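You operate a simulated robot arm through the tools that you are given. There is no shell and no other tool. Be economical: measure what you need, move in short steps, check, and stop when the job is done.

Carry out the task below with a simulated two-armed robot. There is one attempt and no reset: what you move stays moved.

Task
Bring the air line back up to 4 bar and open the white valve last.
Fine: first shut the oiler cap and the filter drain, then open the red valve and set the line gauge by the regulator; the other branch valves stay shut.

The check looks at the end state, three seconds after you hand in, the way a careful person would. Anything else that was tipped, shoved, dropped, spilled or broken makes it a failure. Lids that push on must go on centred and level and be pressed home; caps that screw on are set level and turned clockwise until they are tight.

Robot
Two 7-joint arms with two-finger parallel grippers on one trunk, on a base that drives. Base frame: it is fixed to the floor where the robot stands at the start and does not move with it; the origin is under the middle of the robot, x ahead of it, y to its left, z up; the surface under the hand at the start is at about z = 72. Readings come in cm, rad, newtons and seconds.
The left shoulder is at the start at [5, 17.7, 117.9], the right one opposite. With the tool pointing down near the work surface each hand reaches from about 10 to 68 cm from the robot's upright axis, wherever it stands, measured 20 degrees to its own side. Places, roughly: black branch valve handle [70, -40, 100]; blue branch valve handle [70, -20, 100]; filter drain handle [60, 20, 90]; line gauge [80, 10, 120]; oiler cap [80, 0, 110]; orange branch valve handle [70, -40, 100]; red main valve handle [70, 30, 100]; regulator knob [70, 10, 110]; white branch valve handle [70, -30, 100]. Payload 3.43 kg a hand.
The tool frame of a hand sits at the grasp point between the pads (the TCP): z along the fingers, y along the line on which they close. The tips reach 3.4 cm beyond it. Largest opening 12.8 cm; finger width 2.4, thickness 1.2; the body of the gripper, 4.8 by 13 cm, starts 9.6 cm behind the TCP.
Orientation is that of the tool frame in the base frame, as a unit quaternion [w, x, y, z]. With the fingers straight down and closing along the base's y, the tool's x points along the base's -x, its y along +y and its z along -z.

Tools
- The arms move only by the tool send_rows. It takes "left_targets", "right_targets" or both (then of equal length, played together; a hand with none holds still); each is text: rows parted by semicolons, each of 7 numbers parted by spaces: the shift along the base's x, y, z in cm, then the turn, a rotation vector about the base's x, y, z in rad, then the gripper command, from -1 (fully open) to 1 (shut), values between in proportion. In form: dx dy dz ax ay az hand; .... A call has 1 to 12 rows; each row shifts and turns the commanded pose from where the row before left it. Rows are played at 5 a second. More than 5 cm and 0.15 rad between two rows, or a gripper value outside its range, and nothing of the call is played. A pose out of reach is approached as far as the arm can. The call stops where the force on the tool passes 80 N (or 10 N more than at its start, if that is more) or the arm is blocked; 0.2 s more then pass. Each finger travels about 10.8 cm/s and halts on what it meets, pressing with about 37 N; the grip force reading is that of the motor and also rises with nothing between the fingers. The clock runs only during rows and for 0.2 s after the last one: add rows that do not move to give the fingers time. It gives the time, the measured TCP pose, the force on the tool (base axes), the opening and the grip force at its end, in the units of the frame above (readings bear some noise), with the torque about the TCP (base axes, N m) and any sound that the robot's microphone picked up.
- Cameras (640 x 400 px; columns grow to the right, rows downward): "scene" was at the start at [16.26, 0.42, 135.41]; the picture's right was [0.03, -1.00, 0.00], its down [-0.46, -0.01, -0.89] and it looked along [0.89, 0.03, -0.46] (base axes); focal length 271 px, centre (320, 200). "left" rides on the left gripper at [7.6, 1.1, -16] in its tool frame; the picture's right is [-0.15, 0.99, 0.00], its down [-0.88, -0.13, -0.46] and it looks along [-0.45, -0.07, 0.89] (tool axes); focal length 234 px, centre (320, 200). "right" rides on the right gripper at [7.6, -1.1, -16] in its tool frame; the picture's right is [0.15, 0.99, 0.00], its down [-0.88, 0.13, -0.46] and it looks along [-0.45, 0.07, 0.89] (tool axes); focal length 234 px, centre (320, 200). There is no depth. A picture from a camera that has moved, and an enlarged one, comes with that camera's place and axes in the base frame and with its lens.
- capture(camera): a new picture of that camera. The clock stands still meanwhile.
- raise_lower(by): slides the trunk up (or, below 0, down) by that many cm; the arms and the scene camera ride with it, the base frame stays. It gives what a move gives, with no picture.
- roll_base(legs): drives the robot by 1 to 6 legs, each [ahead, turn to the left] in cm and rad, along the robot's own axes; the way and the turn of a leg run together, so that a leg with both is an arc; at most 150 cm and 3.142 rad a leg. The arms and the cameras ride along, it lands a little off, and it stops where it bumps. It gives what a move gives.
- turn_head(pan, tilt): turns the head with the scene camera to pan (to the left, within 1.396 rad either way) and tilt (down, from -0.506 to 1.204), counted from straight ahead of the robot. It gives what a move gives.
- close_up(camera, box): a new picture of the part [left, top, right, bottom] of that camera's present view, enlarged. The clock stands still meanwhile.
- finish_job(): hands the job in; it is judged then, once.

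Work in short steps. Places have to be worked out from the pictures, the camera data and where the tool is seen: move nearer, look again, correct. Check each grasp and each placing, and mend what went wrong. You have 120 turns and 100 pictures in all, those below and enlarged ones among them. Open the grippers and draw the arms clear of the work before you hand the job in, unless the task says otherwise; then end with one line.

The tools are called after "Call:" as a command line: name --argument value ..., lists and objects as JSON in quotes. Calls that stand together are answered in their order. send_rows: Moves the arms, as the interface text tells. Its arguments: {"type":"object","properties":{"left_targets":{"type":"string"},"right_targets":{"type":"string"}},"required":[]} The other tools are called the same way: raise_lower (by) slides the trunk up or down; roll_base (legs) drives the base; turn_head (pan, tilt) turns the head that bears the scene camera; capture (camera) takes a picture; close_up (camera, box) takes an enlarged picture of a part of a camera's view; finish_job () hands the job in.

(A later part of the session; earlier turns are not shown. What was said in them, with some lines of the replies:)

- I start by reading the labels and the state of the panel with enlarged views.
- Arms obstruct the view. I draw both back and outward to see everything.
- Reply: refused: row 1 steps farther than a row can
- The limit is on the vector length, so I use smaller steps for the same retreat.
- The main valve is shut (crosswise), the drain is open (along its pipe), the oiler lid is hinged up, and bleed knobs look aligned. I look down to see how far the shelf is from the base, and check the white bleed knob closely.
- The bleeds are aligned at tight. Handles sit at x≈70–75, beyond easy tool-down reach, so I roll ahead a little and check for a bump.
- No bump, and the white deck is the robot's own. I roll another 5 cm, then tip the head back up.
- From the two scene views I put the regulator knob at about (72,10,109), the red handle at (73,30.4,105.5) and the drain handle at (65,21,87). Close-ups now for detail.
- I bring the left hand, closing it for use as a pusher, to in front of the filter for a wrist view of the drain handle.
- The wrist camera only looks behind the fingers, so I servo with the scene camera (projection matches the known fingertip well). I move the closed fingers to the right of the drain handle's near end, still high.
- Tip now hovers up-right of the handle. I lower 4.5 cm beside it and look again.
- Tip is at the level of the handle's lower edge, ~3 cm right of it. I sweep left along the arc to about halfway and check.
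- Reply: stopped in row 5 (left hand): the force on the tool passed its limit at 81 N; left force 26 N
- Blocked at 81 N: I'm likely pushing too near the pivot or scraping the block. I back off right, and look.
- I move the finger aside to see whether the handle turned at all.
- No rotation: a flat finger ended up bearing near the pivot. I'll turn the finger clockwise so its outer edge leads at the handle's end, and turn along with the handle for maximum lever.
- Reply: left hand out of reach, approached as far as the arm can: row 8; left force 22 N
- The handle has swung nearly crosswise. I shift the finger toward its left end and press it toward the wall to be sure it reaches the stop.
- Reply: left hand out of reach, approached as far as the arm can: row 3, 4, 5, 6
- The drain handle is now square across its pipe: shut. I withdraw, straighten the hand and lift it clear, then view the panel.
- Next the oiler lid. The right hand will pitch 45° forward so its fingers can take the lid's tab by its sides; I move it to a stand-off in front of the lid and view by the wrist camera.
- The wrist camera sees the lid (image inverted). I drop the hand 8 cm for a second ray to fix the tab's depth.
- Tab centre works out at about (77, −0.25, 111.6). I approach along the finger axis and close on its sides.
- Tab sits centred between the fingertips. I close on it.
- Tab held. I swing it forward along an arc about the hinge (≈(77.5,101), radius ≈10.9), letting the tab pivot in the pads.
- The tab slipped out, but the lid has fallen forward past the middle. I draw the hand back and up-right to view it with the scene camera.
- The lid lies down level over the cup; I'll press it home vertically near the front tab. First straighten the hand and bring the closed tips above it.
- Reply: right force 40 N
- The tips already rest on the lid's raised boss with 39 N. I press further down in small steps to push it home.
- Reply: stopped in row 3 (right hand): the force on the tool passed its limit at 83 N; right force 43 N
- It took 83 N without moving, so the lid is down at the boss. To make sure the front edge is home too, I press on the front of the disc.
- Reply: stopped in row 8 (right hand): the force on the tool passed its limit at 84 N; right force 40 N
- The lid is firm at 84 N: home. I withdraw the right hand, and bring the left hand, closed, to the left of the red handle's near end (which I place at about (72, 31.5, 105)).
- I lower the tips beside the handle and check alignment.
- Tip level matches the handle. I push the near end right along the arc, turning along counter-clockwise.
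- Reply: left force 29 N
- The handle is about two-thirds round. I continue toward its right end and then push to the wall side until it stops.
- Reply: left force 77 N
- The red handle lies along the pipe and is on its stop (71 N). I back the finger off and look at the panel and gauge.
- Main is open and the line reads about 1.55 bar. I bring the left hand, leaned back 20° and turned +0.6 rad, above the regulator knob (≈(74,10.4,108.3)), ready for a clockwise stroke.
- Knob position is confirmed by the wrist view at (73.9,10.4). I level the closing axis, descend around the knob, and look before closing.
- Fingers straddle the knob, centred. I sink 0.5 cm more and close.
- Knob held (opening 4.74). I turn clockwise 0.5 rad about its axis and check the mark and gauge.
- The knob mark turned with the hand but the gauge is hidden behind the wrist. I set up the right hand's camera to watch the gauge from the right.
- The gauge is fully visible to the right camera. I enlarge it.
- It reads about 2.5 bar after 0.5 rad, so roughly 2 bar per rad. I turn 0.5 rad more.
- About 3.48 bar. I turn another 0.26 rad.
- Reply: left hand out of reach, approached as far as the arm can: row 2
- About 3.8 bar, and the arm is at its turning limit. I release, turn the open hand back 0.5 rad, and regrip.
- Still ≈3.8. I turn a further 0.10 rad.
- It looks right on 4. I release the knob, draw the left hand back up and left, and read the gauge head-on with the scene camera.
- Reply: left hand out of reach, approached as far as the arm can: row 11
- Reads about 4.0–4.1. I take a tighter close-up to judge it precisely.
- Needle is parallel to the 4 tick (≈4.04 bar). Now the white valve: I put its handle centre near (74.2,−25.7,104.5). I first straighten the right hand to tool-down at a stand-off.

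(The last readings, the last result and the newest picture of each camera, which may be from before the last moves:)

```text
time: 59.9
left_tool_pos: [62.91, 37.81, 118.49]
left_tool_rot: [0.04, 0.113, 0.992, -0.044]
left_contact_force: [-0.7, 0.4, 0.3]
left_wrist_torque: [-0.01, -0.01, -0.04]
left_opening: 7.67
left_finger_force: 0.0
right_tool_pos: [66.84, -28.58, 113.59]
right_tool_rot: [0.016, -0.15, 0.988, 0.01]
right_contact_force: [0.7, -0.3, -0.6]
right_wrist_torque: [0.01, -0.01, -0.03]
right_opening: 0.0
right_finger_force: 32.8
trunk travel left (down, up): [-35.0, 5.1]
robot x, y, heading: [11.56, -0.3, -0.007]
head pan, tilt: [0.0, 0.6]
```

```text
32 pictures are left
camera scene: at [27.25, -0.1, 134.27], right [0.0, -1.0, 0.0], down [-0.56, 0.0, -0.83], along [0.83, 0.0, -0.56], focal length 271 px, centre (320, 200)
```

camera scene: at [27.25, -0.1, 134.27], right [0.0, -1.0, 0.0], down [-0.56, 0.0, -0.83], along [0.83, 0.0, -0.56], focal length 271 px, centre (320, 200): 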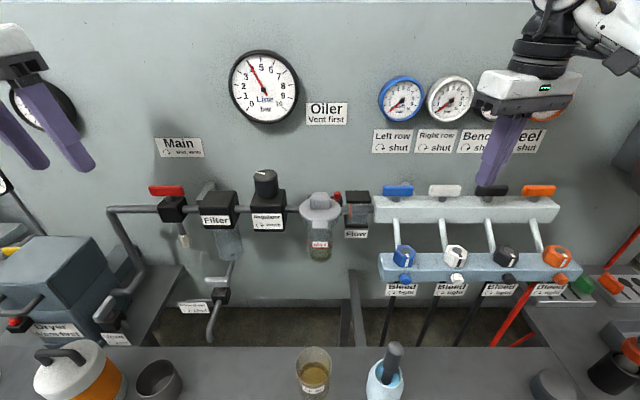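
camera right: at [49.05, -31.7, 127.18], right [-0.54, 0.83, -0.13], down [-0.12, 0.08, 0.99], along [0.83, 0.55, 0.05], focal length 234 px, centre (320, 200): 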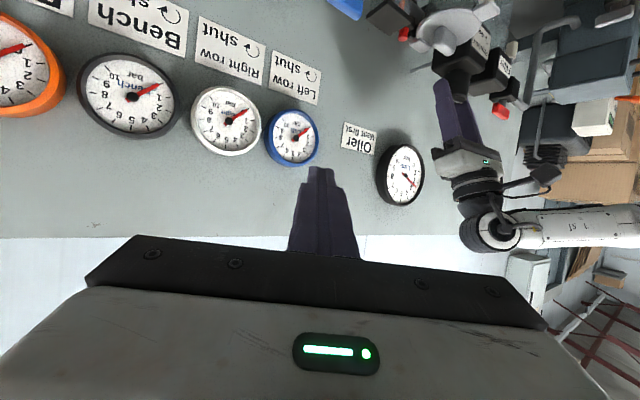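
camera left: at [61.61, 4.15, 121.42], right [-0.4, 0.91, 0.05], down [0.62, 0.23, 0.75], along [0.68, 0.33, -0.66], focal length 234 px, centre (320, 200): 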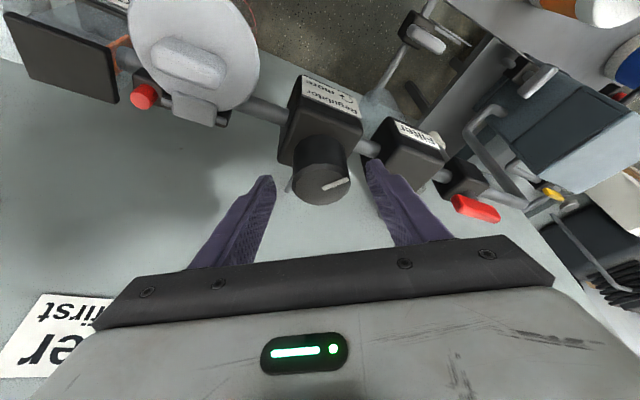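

I lower the tips in front of the white handle's right end and check.

Call:
send_rows --right_targets "1 -0.3 -2.2 0 0 0 1;1 -0.3 -2.2 0 0 0 1;0.7 -0.1 -2.2 0 0 0 1;0 0 0 0 0 0 1"

Call:
close_up --camera "scene" --box '[400, 160, 520, 235]'

```text
time: 60.9
left_tool_pos: [62.79, 37.74, 118.61]
left_tool_rot: [0.04, 0.112, 0.992, -0.044]
left_contact_force: [-0.3, -0.7, 0.2]
left_wrist_torque: [0.0, 0.01, 0.0]
left_opening: 7.64
left_finger_force: 0.1
right_tool_pos: [69.37, -29.29, 106.86]
right_tool_rot: [0.017, -0.15, 0.988, 0.01]
right_contact_force: [-0.8, 0.0, -0.3]
right_wrist_torque: [0.01, -0.01, -0.01]
right_opening: 0.0
right_finger_force: 33.1
trunk travel left (down, up): [-35.0, 5.1]
robot x, y, heading: [11.54, -0.18, -0.001]
head pan, tilt: [0.0, 0.6]
```

```text
5.33 times, centred on (460, 198) of scene
camera zoom: at [27.24, -0.07, 134.28], right [0.0, -1.0, 0.0], down [-0.56, 0.0, -0.83], along [0.83, 0.0, -0.56], focal length 1444 px, centre (-427, 213)
```

zoom: 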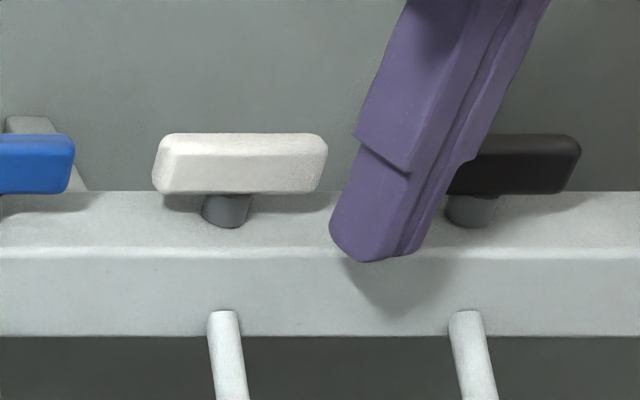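

Alignment good: overlap ≈0.9 cm on white, clear of black. I lean the hand back 0.35 rad for clearance from the gauges above, then push the right end toward the wall.

Call:
send_rows --right_targets "-0.4 0 0.05 0 -0.12 0 1;-0.4 0 0.05 0 -0.12 0 1;-0.3 0 0.1 0 -0.11 0 1;1.5 0.2 0 0 0 0 1;1.5 0.2 0 0 0 0 1;0.6 -0.2 0 0 0 0.1 1;0.6 -0.2 0 0 0 0.1 1;0.6 -0.1 0 0 0 0.1 1;0.5 0 0 0 0 0 1;0 0 0 0 0 0 1"

Call:
close_up --camera "scene" --box '[400, 160, 520, 235]'

```text
time: 63.1
left_tool_pos: [62.86, 37.83, 118.66]
left_tool_rot: [0.042, 0.113, 0.992, -0.044]
left_contact_force: [-0.1, 1.1, 1.2]
left_wrist_torque: [-0.02, -0.06, 0.01]
left_opening: 7.67
left_finger_force: 0.0
right_tool_pos: [72.19, -29.06, 107.25]
right_tool_rot: [0.189, -0.22, 0.957, -0.002]
right_contact_force: [-0.2, 0.2, -0.2]
right_wrist_torque: [0.05, 0.0, 0.02]
right_opening: 0.0
right_finger_force: 33.4
right hand out of reach, approached as far as the arm can: row 7, 8, 9
trunk travel left (down, up): [-35.0, 5.1]
robot x, y, heading: [11.61, -0.23, -0.008]
head pan, tilt: [0.0, 0.6]
```

```text
5.33 times, centred on (460, 198) of scene
camera zoom: at [27.26, -0.08, 134.27], right [0.0, -1.0, 0.0], down [-0.56, 0.0, -0.83], along [0.83, 0.0, -0.56], focal length 1444 px, centre (-427, 213)
```

zoom: 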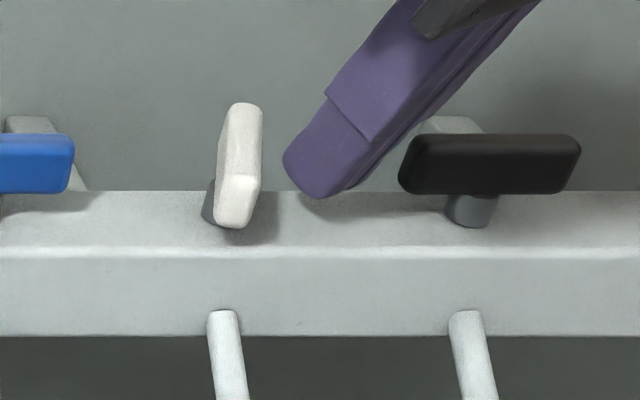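

The white handle has swung about 60°. I retract, straighten the hand, and will finish by pushing its near end to the right from its left side.

Call:
send_rows --right_targets "-3 0 0.5 0 0 0 1;-2 0 3 0 0 0 1;0 1 3 0 0 -0.15 1;0 1.5 0 0 0 -0.15 1;0 1.5 0 0 0 -0.15 1;0 1.5 0 0 0.12 0 1;0 1.5 0 0 0.12 0 1;0 1 0 0 0.11 0 1;0 0 0 0 0 0 1"

```text
time: 65.1
left_tool_pos: [62.85, 37.87, 118.51]
left_tool_rot: [0.04, 0.112, 0.992, -0.044]
left_contact_force: [-0.1, 0.2, 0.3]
left_wrist_torque: [0.0, -0.01, 0.02]
left_opening: 7.68
left_finger_force: 0.1
right_tool_pos: [67.32, -21.29, 113.79]
right_tool_rot: [0.01, -0.011, 0.999, -0.043]
right_contact_force: [0.9, 0.0, 0.5]
right_wrist_torque: [0.03, -0.03, 0.0]
right_opening: 0.0
right_finger_force: 32.6
trunk travel left (down, up): [-35.0, 5.1]
robot x, y, heading: [11.51, -0.05, -0.006]
head pan, tilt: [0.0, 0.6]
```

Now I lower the tips left of the white handle's near end, keeping clear of the blue handle.

Call:
send_rows --right_targets "1 0 -2.3 0 0 0 1;1 0 -2.3 0 0 0 1;1.2 0 -2.2 0 0 0 1;0 0 0 0 0 0 1"

Call:
close_up --camera "scene" --box '[380, 160, 500, 235]'

```text
time: 66.1
left_tool_pos: [62.93, 37.89, 118.62]
left_tool_rot: [0.04, 0.112, 0.992, -0.045]
left_contact_force: [1.0, -0.4, 0.0]
left_wrist_torque: [0.0, 0.0, -0.04]
left_opening: 7.66
left_finger_force: 0.1
right_tool_pos: [70.5, -21.36, 107.04]
right_tool_rot: [0.011, -0.01, 0.999, -0.043]
right_contact_force: [0.4, -0.3, -0.2]
right_wrist_torque: [-0.01, -0.01, -0.02]
right_opening: 0.0
right_finger_force: 33.1
trunk travel left (down, up): [-35.0, 5.1]
robot x, y, heading: [11.08, -0.22, -0.004]
head pan, tilt: [0.0, 0.6]
```

```text
5.33 times, centred on (440, 198) of scene
camera zoom: at [27.24, -0.07, 134.28], right [0.0, -1.0, 0.0], down [-0.56, 0.0, -0.83], along [0.83, 0.0, -0.56], focal length 1444 px, centre (-320, 213)
```

zoom: 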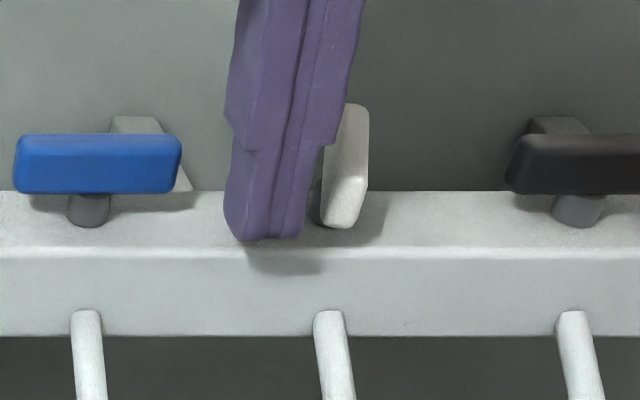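

Positioned well. I push right in small steps with a slight counter-clockwise turn until the stop.

Call:
send_rows --right_targets "0 -0.8 0 0 0 0.1 1;0 -0.6 0 0 0 0.1 1;0 -0.5 0 0 0 0 1;0 -0.5 0 0 0 0 1;0 -0.4 0 0 0 0 1;0 -0.4 0 0 0 0 1;0 0 0 0 0 0 1"

Call:
close_up --camera "scene" --box '[380, 160, 500, 235]'

```text
time: 67.7
left_tool_pos: [62.93, 38.11, 118.45]
left_tool_rot: [0.042, 0.112, 0.992, -0.046]
left_contact_force: [0.3, 0.2, -0.1]
left_wrist_torque: [0.03, 0.01, 0.02]
left_opening: 7.68
left_finger_force: 0.1
right_tool_pos: [70.32, -23.73, 107.05]
right_tool_rot: [0.017, -0.112, 0.993, -0.041]
right_contact_force: [3.5, 18.7, 5.1]
right_wrist_torque: [0.56, -0.06, 0.03]
right_opening: 0.02
right_finger_force: 33.6
trunk travel left (down, up): [-35.0, 5.1]
robot x, y, heading: [11.22, 0.18, -0.009]
head pan, tilt: [0.0, 0.6]
```

```text
5.33 times, centred on (440, 198) of scene
camera zoom: at [27.26, 0.21, 134.28], right [0.0, -1.0, 0.0], down [-0.56, 0.0, -0.83], along [0.83, 0.0, -0.56], focal length 1444 px, centre (-320, 213)
```

zoom: 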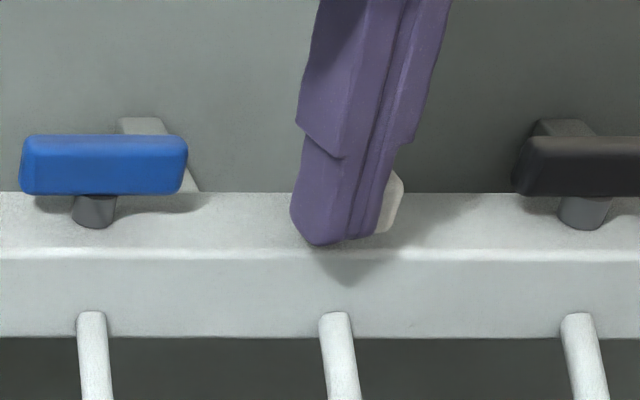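

Contact at 19 N and still yielding; I push a little more until firm.

Call:
send_rows --right_targets "0 -0.4 0 0 0 0 1;0 -0.4 0 0 0 0 1;0 -0.4 0 0 0 0 1;0 0 0 0 0 0 1"

Call:
send_rows --right_targets "0 1.5 0 0 0 0 1;0 1.5 0 0 0 0 1;-3 0 1 0 0 0 1;-3 0 3 0 0 0 1;-3 -3 3 0 0 0 1;-3 -4 0 0 0 0 1;-1 -4.5 0 0 0 0 1;-1 -4.5 0 0 0 0 1"

Call:
capture --camera "scene"

Call:
close_up --camera "scene" --box '[380, 160, 500, 235]'

```text
time: 68.7
left_tool_pos: [62.93, 38.31, 118.28]
left_tool_rot: [0.041, 0.113, 0.992, -0.046]
left_contact_force: [-0.2, 0.3, 0.1]
left_wrist_torque: [0.04, -0.01, 0.0]
left_opening: 7.68
left_finger_force: 0.1
right_tool_pos: [70.34, -23.87, 107.02]
right_tool_rot: [0.015, -0.12, 0.992, -0.034]
right_contact_force: [-4.1, 48.0, -4.6]
right_wrist_torque: [1.67, 0.14, -0.07]
right_opening: 0.0
right_finger_force: 32.8
trunk travel left (down, up): [-35.0, 5.1]
robot x, y, heading: [11.2, -0.3, -0.003]
head pan, tilt: [0.0, 0.6]
```

```text
refused: row 5 steps farther than a row can; nothing moved
```

```text
27 pictures are left
camera scene: at [27.26, 0.56, 134.26], right [0.0, -1.0, 0.01], down [-0.56, 0.0, -0.83], along [0.83, -0.01, -0.56], focal length 271 px, centre (320, 200)
```

scene: 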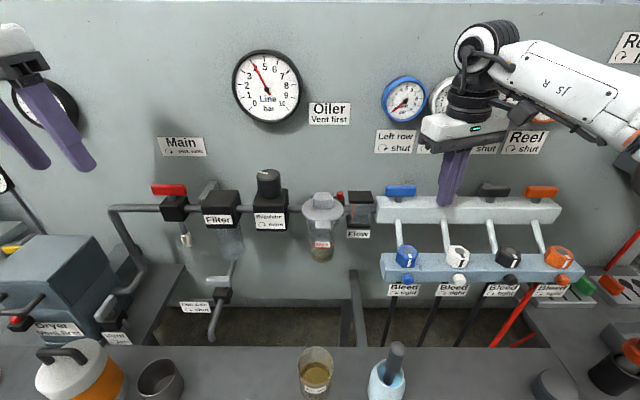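

```text
5.33 times, centred on (440, 198) of scene
camera zoom: at [27.26, 0.56, 134.26], right [0.0, -1.0, 0.01], down [-0.56, 0.0, -0.83], along [0.83, -0.01, -0.56], focal length 1444 px, centre (-320, 213)
```

zoom: 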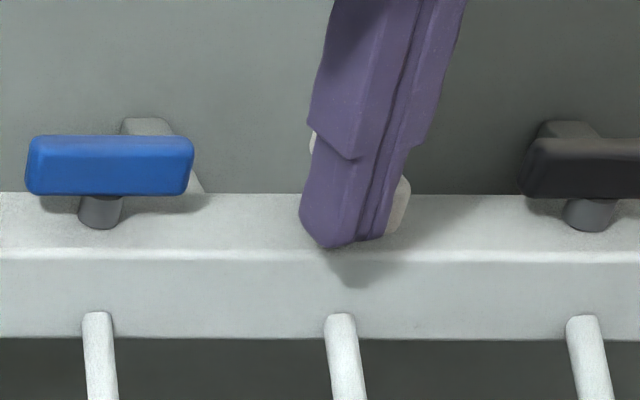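

It is firm on the stop (48 N with no further travel). I back the hand off and clear to the right, then inspect.

Call:
send_rows --right_targets "0 1.5 0 0 0 0 1;0 1 0 0 0 0 1;-3 0 1 0 0 0 1;-3 0 3 0 0 0 1;-2.5 -2.5 3 0 0 0 1;-2.5 -4 0 0 0 0 1;-1 -4.5 0 0 0 0 0;-1 -4.5 0 0 0 0 -0.5;0 0 0 0 0 0 -0.5"

Call:
capture --camera "scene"

Call:
close_up --camera "scene" --box '[370, 60, 530, 220]'

Call:
close_up --camera "scene" --box '[228, 50, 302, 124]'

```text
time: 70.7
left_tool_pos: [62.89, 37.85, 118.51]
left_tool_rot: [0.041, 0.112, 0.992, -0.044]
left_contact_force: [-0.6, 0.1, 0.4]
left_wrist_torque: [0.0, 0.01, 0.0]
left_opening: 7.68
left_finger_force: 0.1
right_tool_pos: [57.45, -38.57, 113.85]
right_tool_rot: [0.015, -0.11, 0.993, -0.042]
right_contact_force: [-0.2, -0.4, -0.7]
right_wrist_torque: [0.0, 0.01, 0.03]
right_opening: 9.61
right_finger_force: 0.0
trunk travel left (down, up): [-35.0, 5.1]
robot x, y, heading: [11.7, -0.26, -0.003]
head pan, tilt: [0.0, 0.6]
```

```text
25 pictures are left
camera scene: at [27.28, -0.02, 134.27], right [0.0, -1.0, 0.0], down [-0.57, 0.0, -0.82], along [0.82, 0.0, -0.57], focal length 271 px, centre (320, 200)
```

scene: 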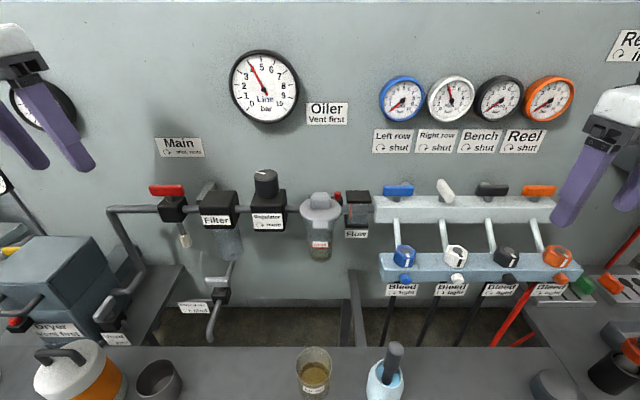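

```text
2.50 times, centred on (450, 140) of scene
camera zoom: at [27.28, -0.02, 134.27], right [0.0, -1.0, 0.0], down [-0.57, 0.0, -0.82], along [0.82, 0.0, -0.57], focal length 677 px, centre (-5, 350)
```

zoom: 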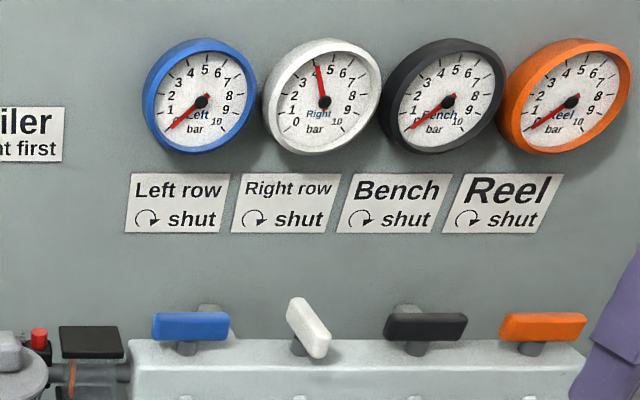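

```text
5.41 times, centred on (265, 87) of scene
camera zoom: at [27.28, -0.02, 134.27], right [0.0, -1.0, 0.0], down [-0.57, 0.0, -0.82], along [0.82, 0.0, -0.57], focal length 1463 px, centre (617, 811)
```

zoom: 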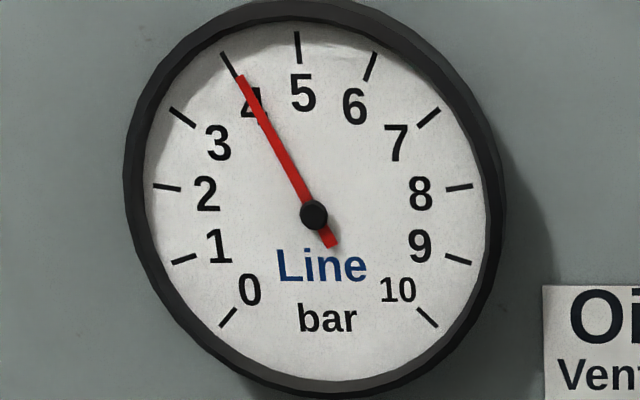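

White gauge reads 4, line 4, others 0. A last check of drain, lid, flow glass and bleeds.

Call:
close_up --camera "scene" --box '[170, 250, 270, 320]'

Call:
close_up --camera "scene" --box '[290, 180, 390, 250]'

Call:
close_up --camera "scene" --box '[370, 230, 490, 305]'

```text
5.71 times, centred on (220, 285) of scene
camera zoom: at [27.28, -0.02, 134.27], right [0.0, -1.0, 0.0], down [-0.57, 0.0, -0.82], along [0.82, 0.0, -0.57], focal length 1547 px, centre (891, -286)
```

zoom: 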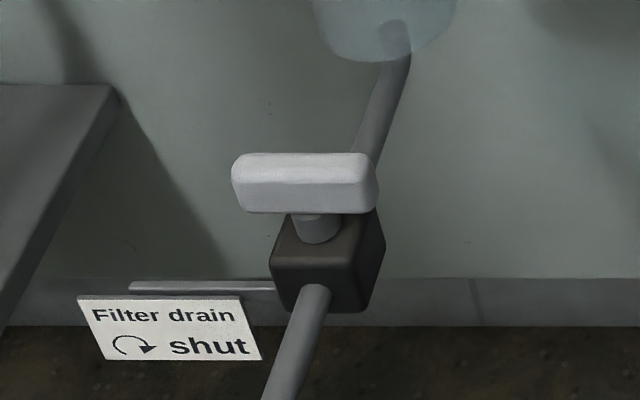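

```text
5.71 times, centred on (340, 215) of scene
camera zoom: at [27.28, -0.02, 134.27], right [0.0, -1.0, 0.0], down [-0.57, 0.0, -0.82], along [0.82, 0.0, -0.57], focal length 1547 px, centre (206, 114)
```

zoom: 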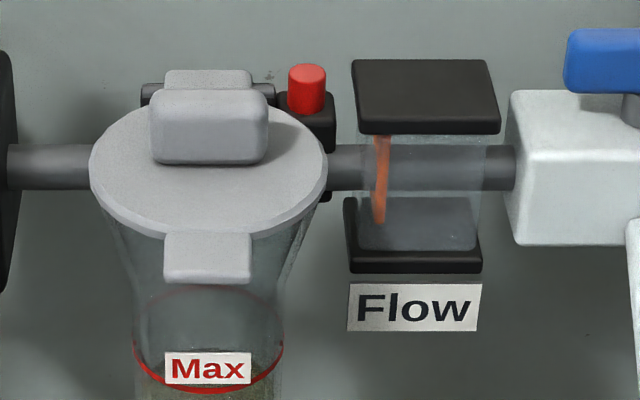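

```text
5.33 times, centred on (430, 268) of scene
camera zoom: at [27.28, -0.02, 134.27], right [0.0, -1.0, 0.0], down [-0.57, 0.0, -0.82], along [0.82, 0.0, -0.57], focal length 1444 px, centre (-267, -160)
```

zoom: 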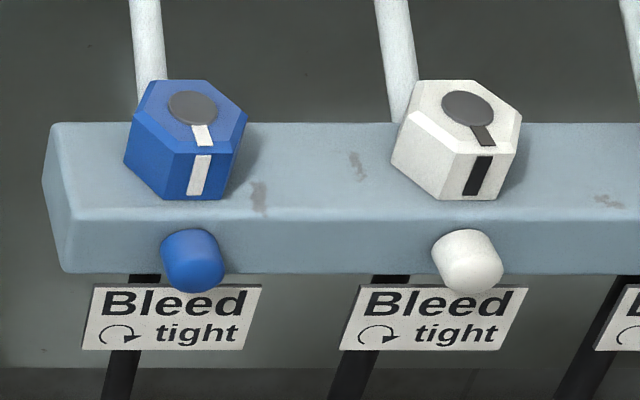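

Everything is in order: drain square shut, lid seated, no flow, bleeds aligned. I open both grippers and draw the arms clear.

Call:
send_rows --left_targets "-4 0 0 0 0 0 -1;-4 0 0 0 0 0 -1;-4 0 0 0 0 0 -1;-4 0 0 0 0 0 -1;0 0 0 0 0 0 -1" --right_targets "-4 0 0 0 0 0 -1;-4 0 0 0 0 0 -1;-4 0 0 0 0 0 -1;-2 0 0 0 0 0 -1;0 0 0 0 0 0 -1"

Call:
capture --camera "scene"

```text
time: 71.9
left_tool_pos: [46.95, 37.75, 118.15]
left_tool_rot: [0.04, 0.113, 0.992, -0.044]
left_contact_force: [1.0, -0.1, -0.6]
left_wrist_torque: [-0.01, -0.01, 0.01]
left_opening: 12.8
left_finger_force: 0.1
right_tool_pos: [43.24, -38.58, 113.96]
right_tool_rot: [0.014, -0.11, 0.993, -0.042]
right_contact_force: [0.4, -0.1, 0.0]
right_wrist_torque: [0.0, 0.01, 0.02]
right_opening: 12.81
right_finger_force: 0.1
trunk travel left (down, up): [-35.0, 5.1]
robot x, y, heading: [11.46, -0.34, -0.007]
head pan, tilt: [0.0, 0.6]
```

```text
19 pictures are left
camera scene: at [27.31, -0.08, 134.26], right [0.0, -1.0, 0.0], down [-0.57, 0.0, -0.82], along [0.82, 0.0, -0.57], focal length 271 px, centre (320, 200)
```

scene: 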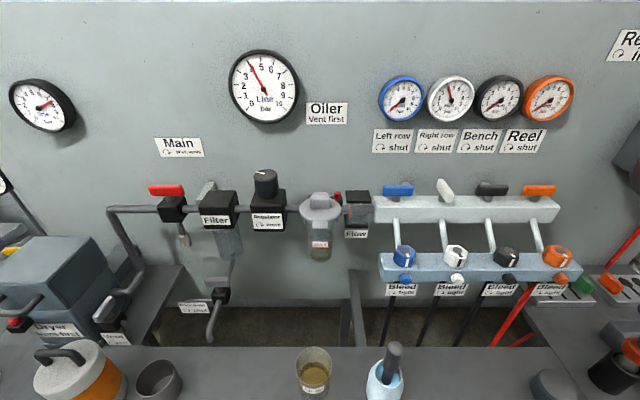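

Line holds at 4 bar with the white branch open and nothing disturbed; I hand in.

Call:
finish_job

```text
The job is handed in.
```

The air line is back up to about 4 bar: I shut the oiler cap and filter drain, opened the red valve, set the regulator and opened the white valve last. The blue, black and orange valves stayed shut.
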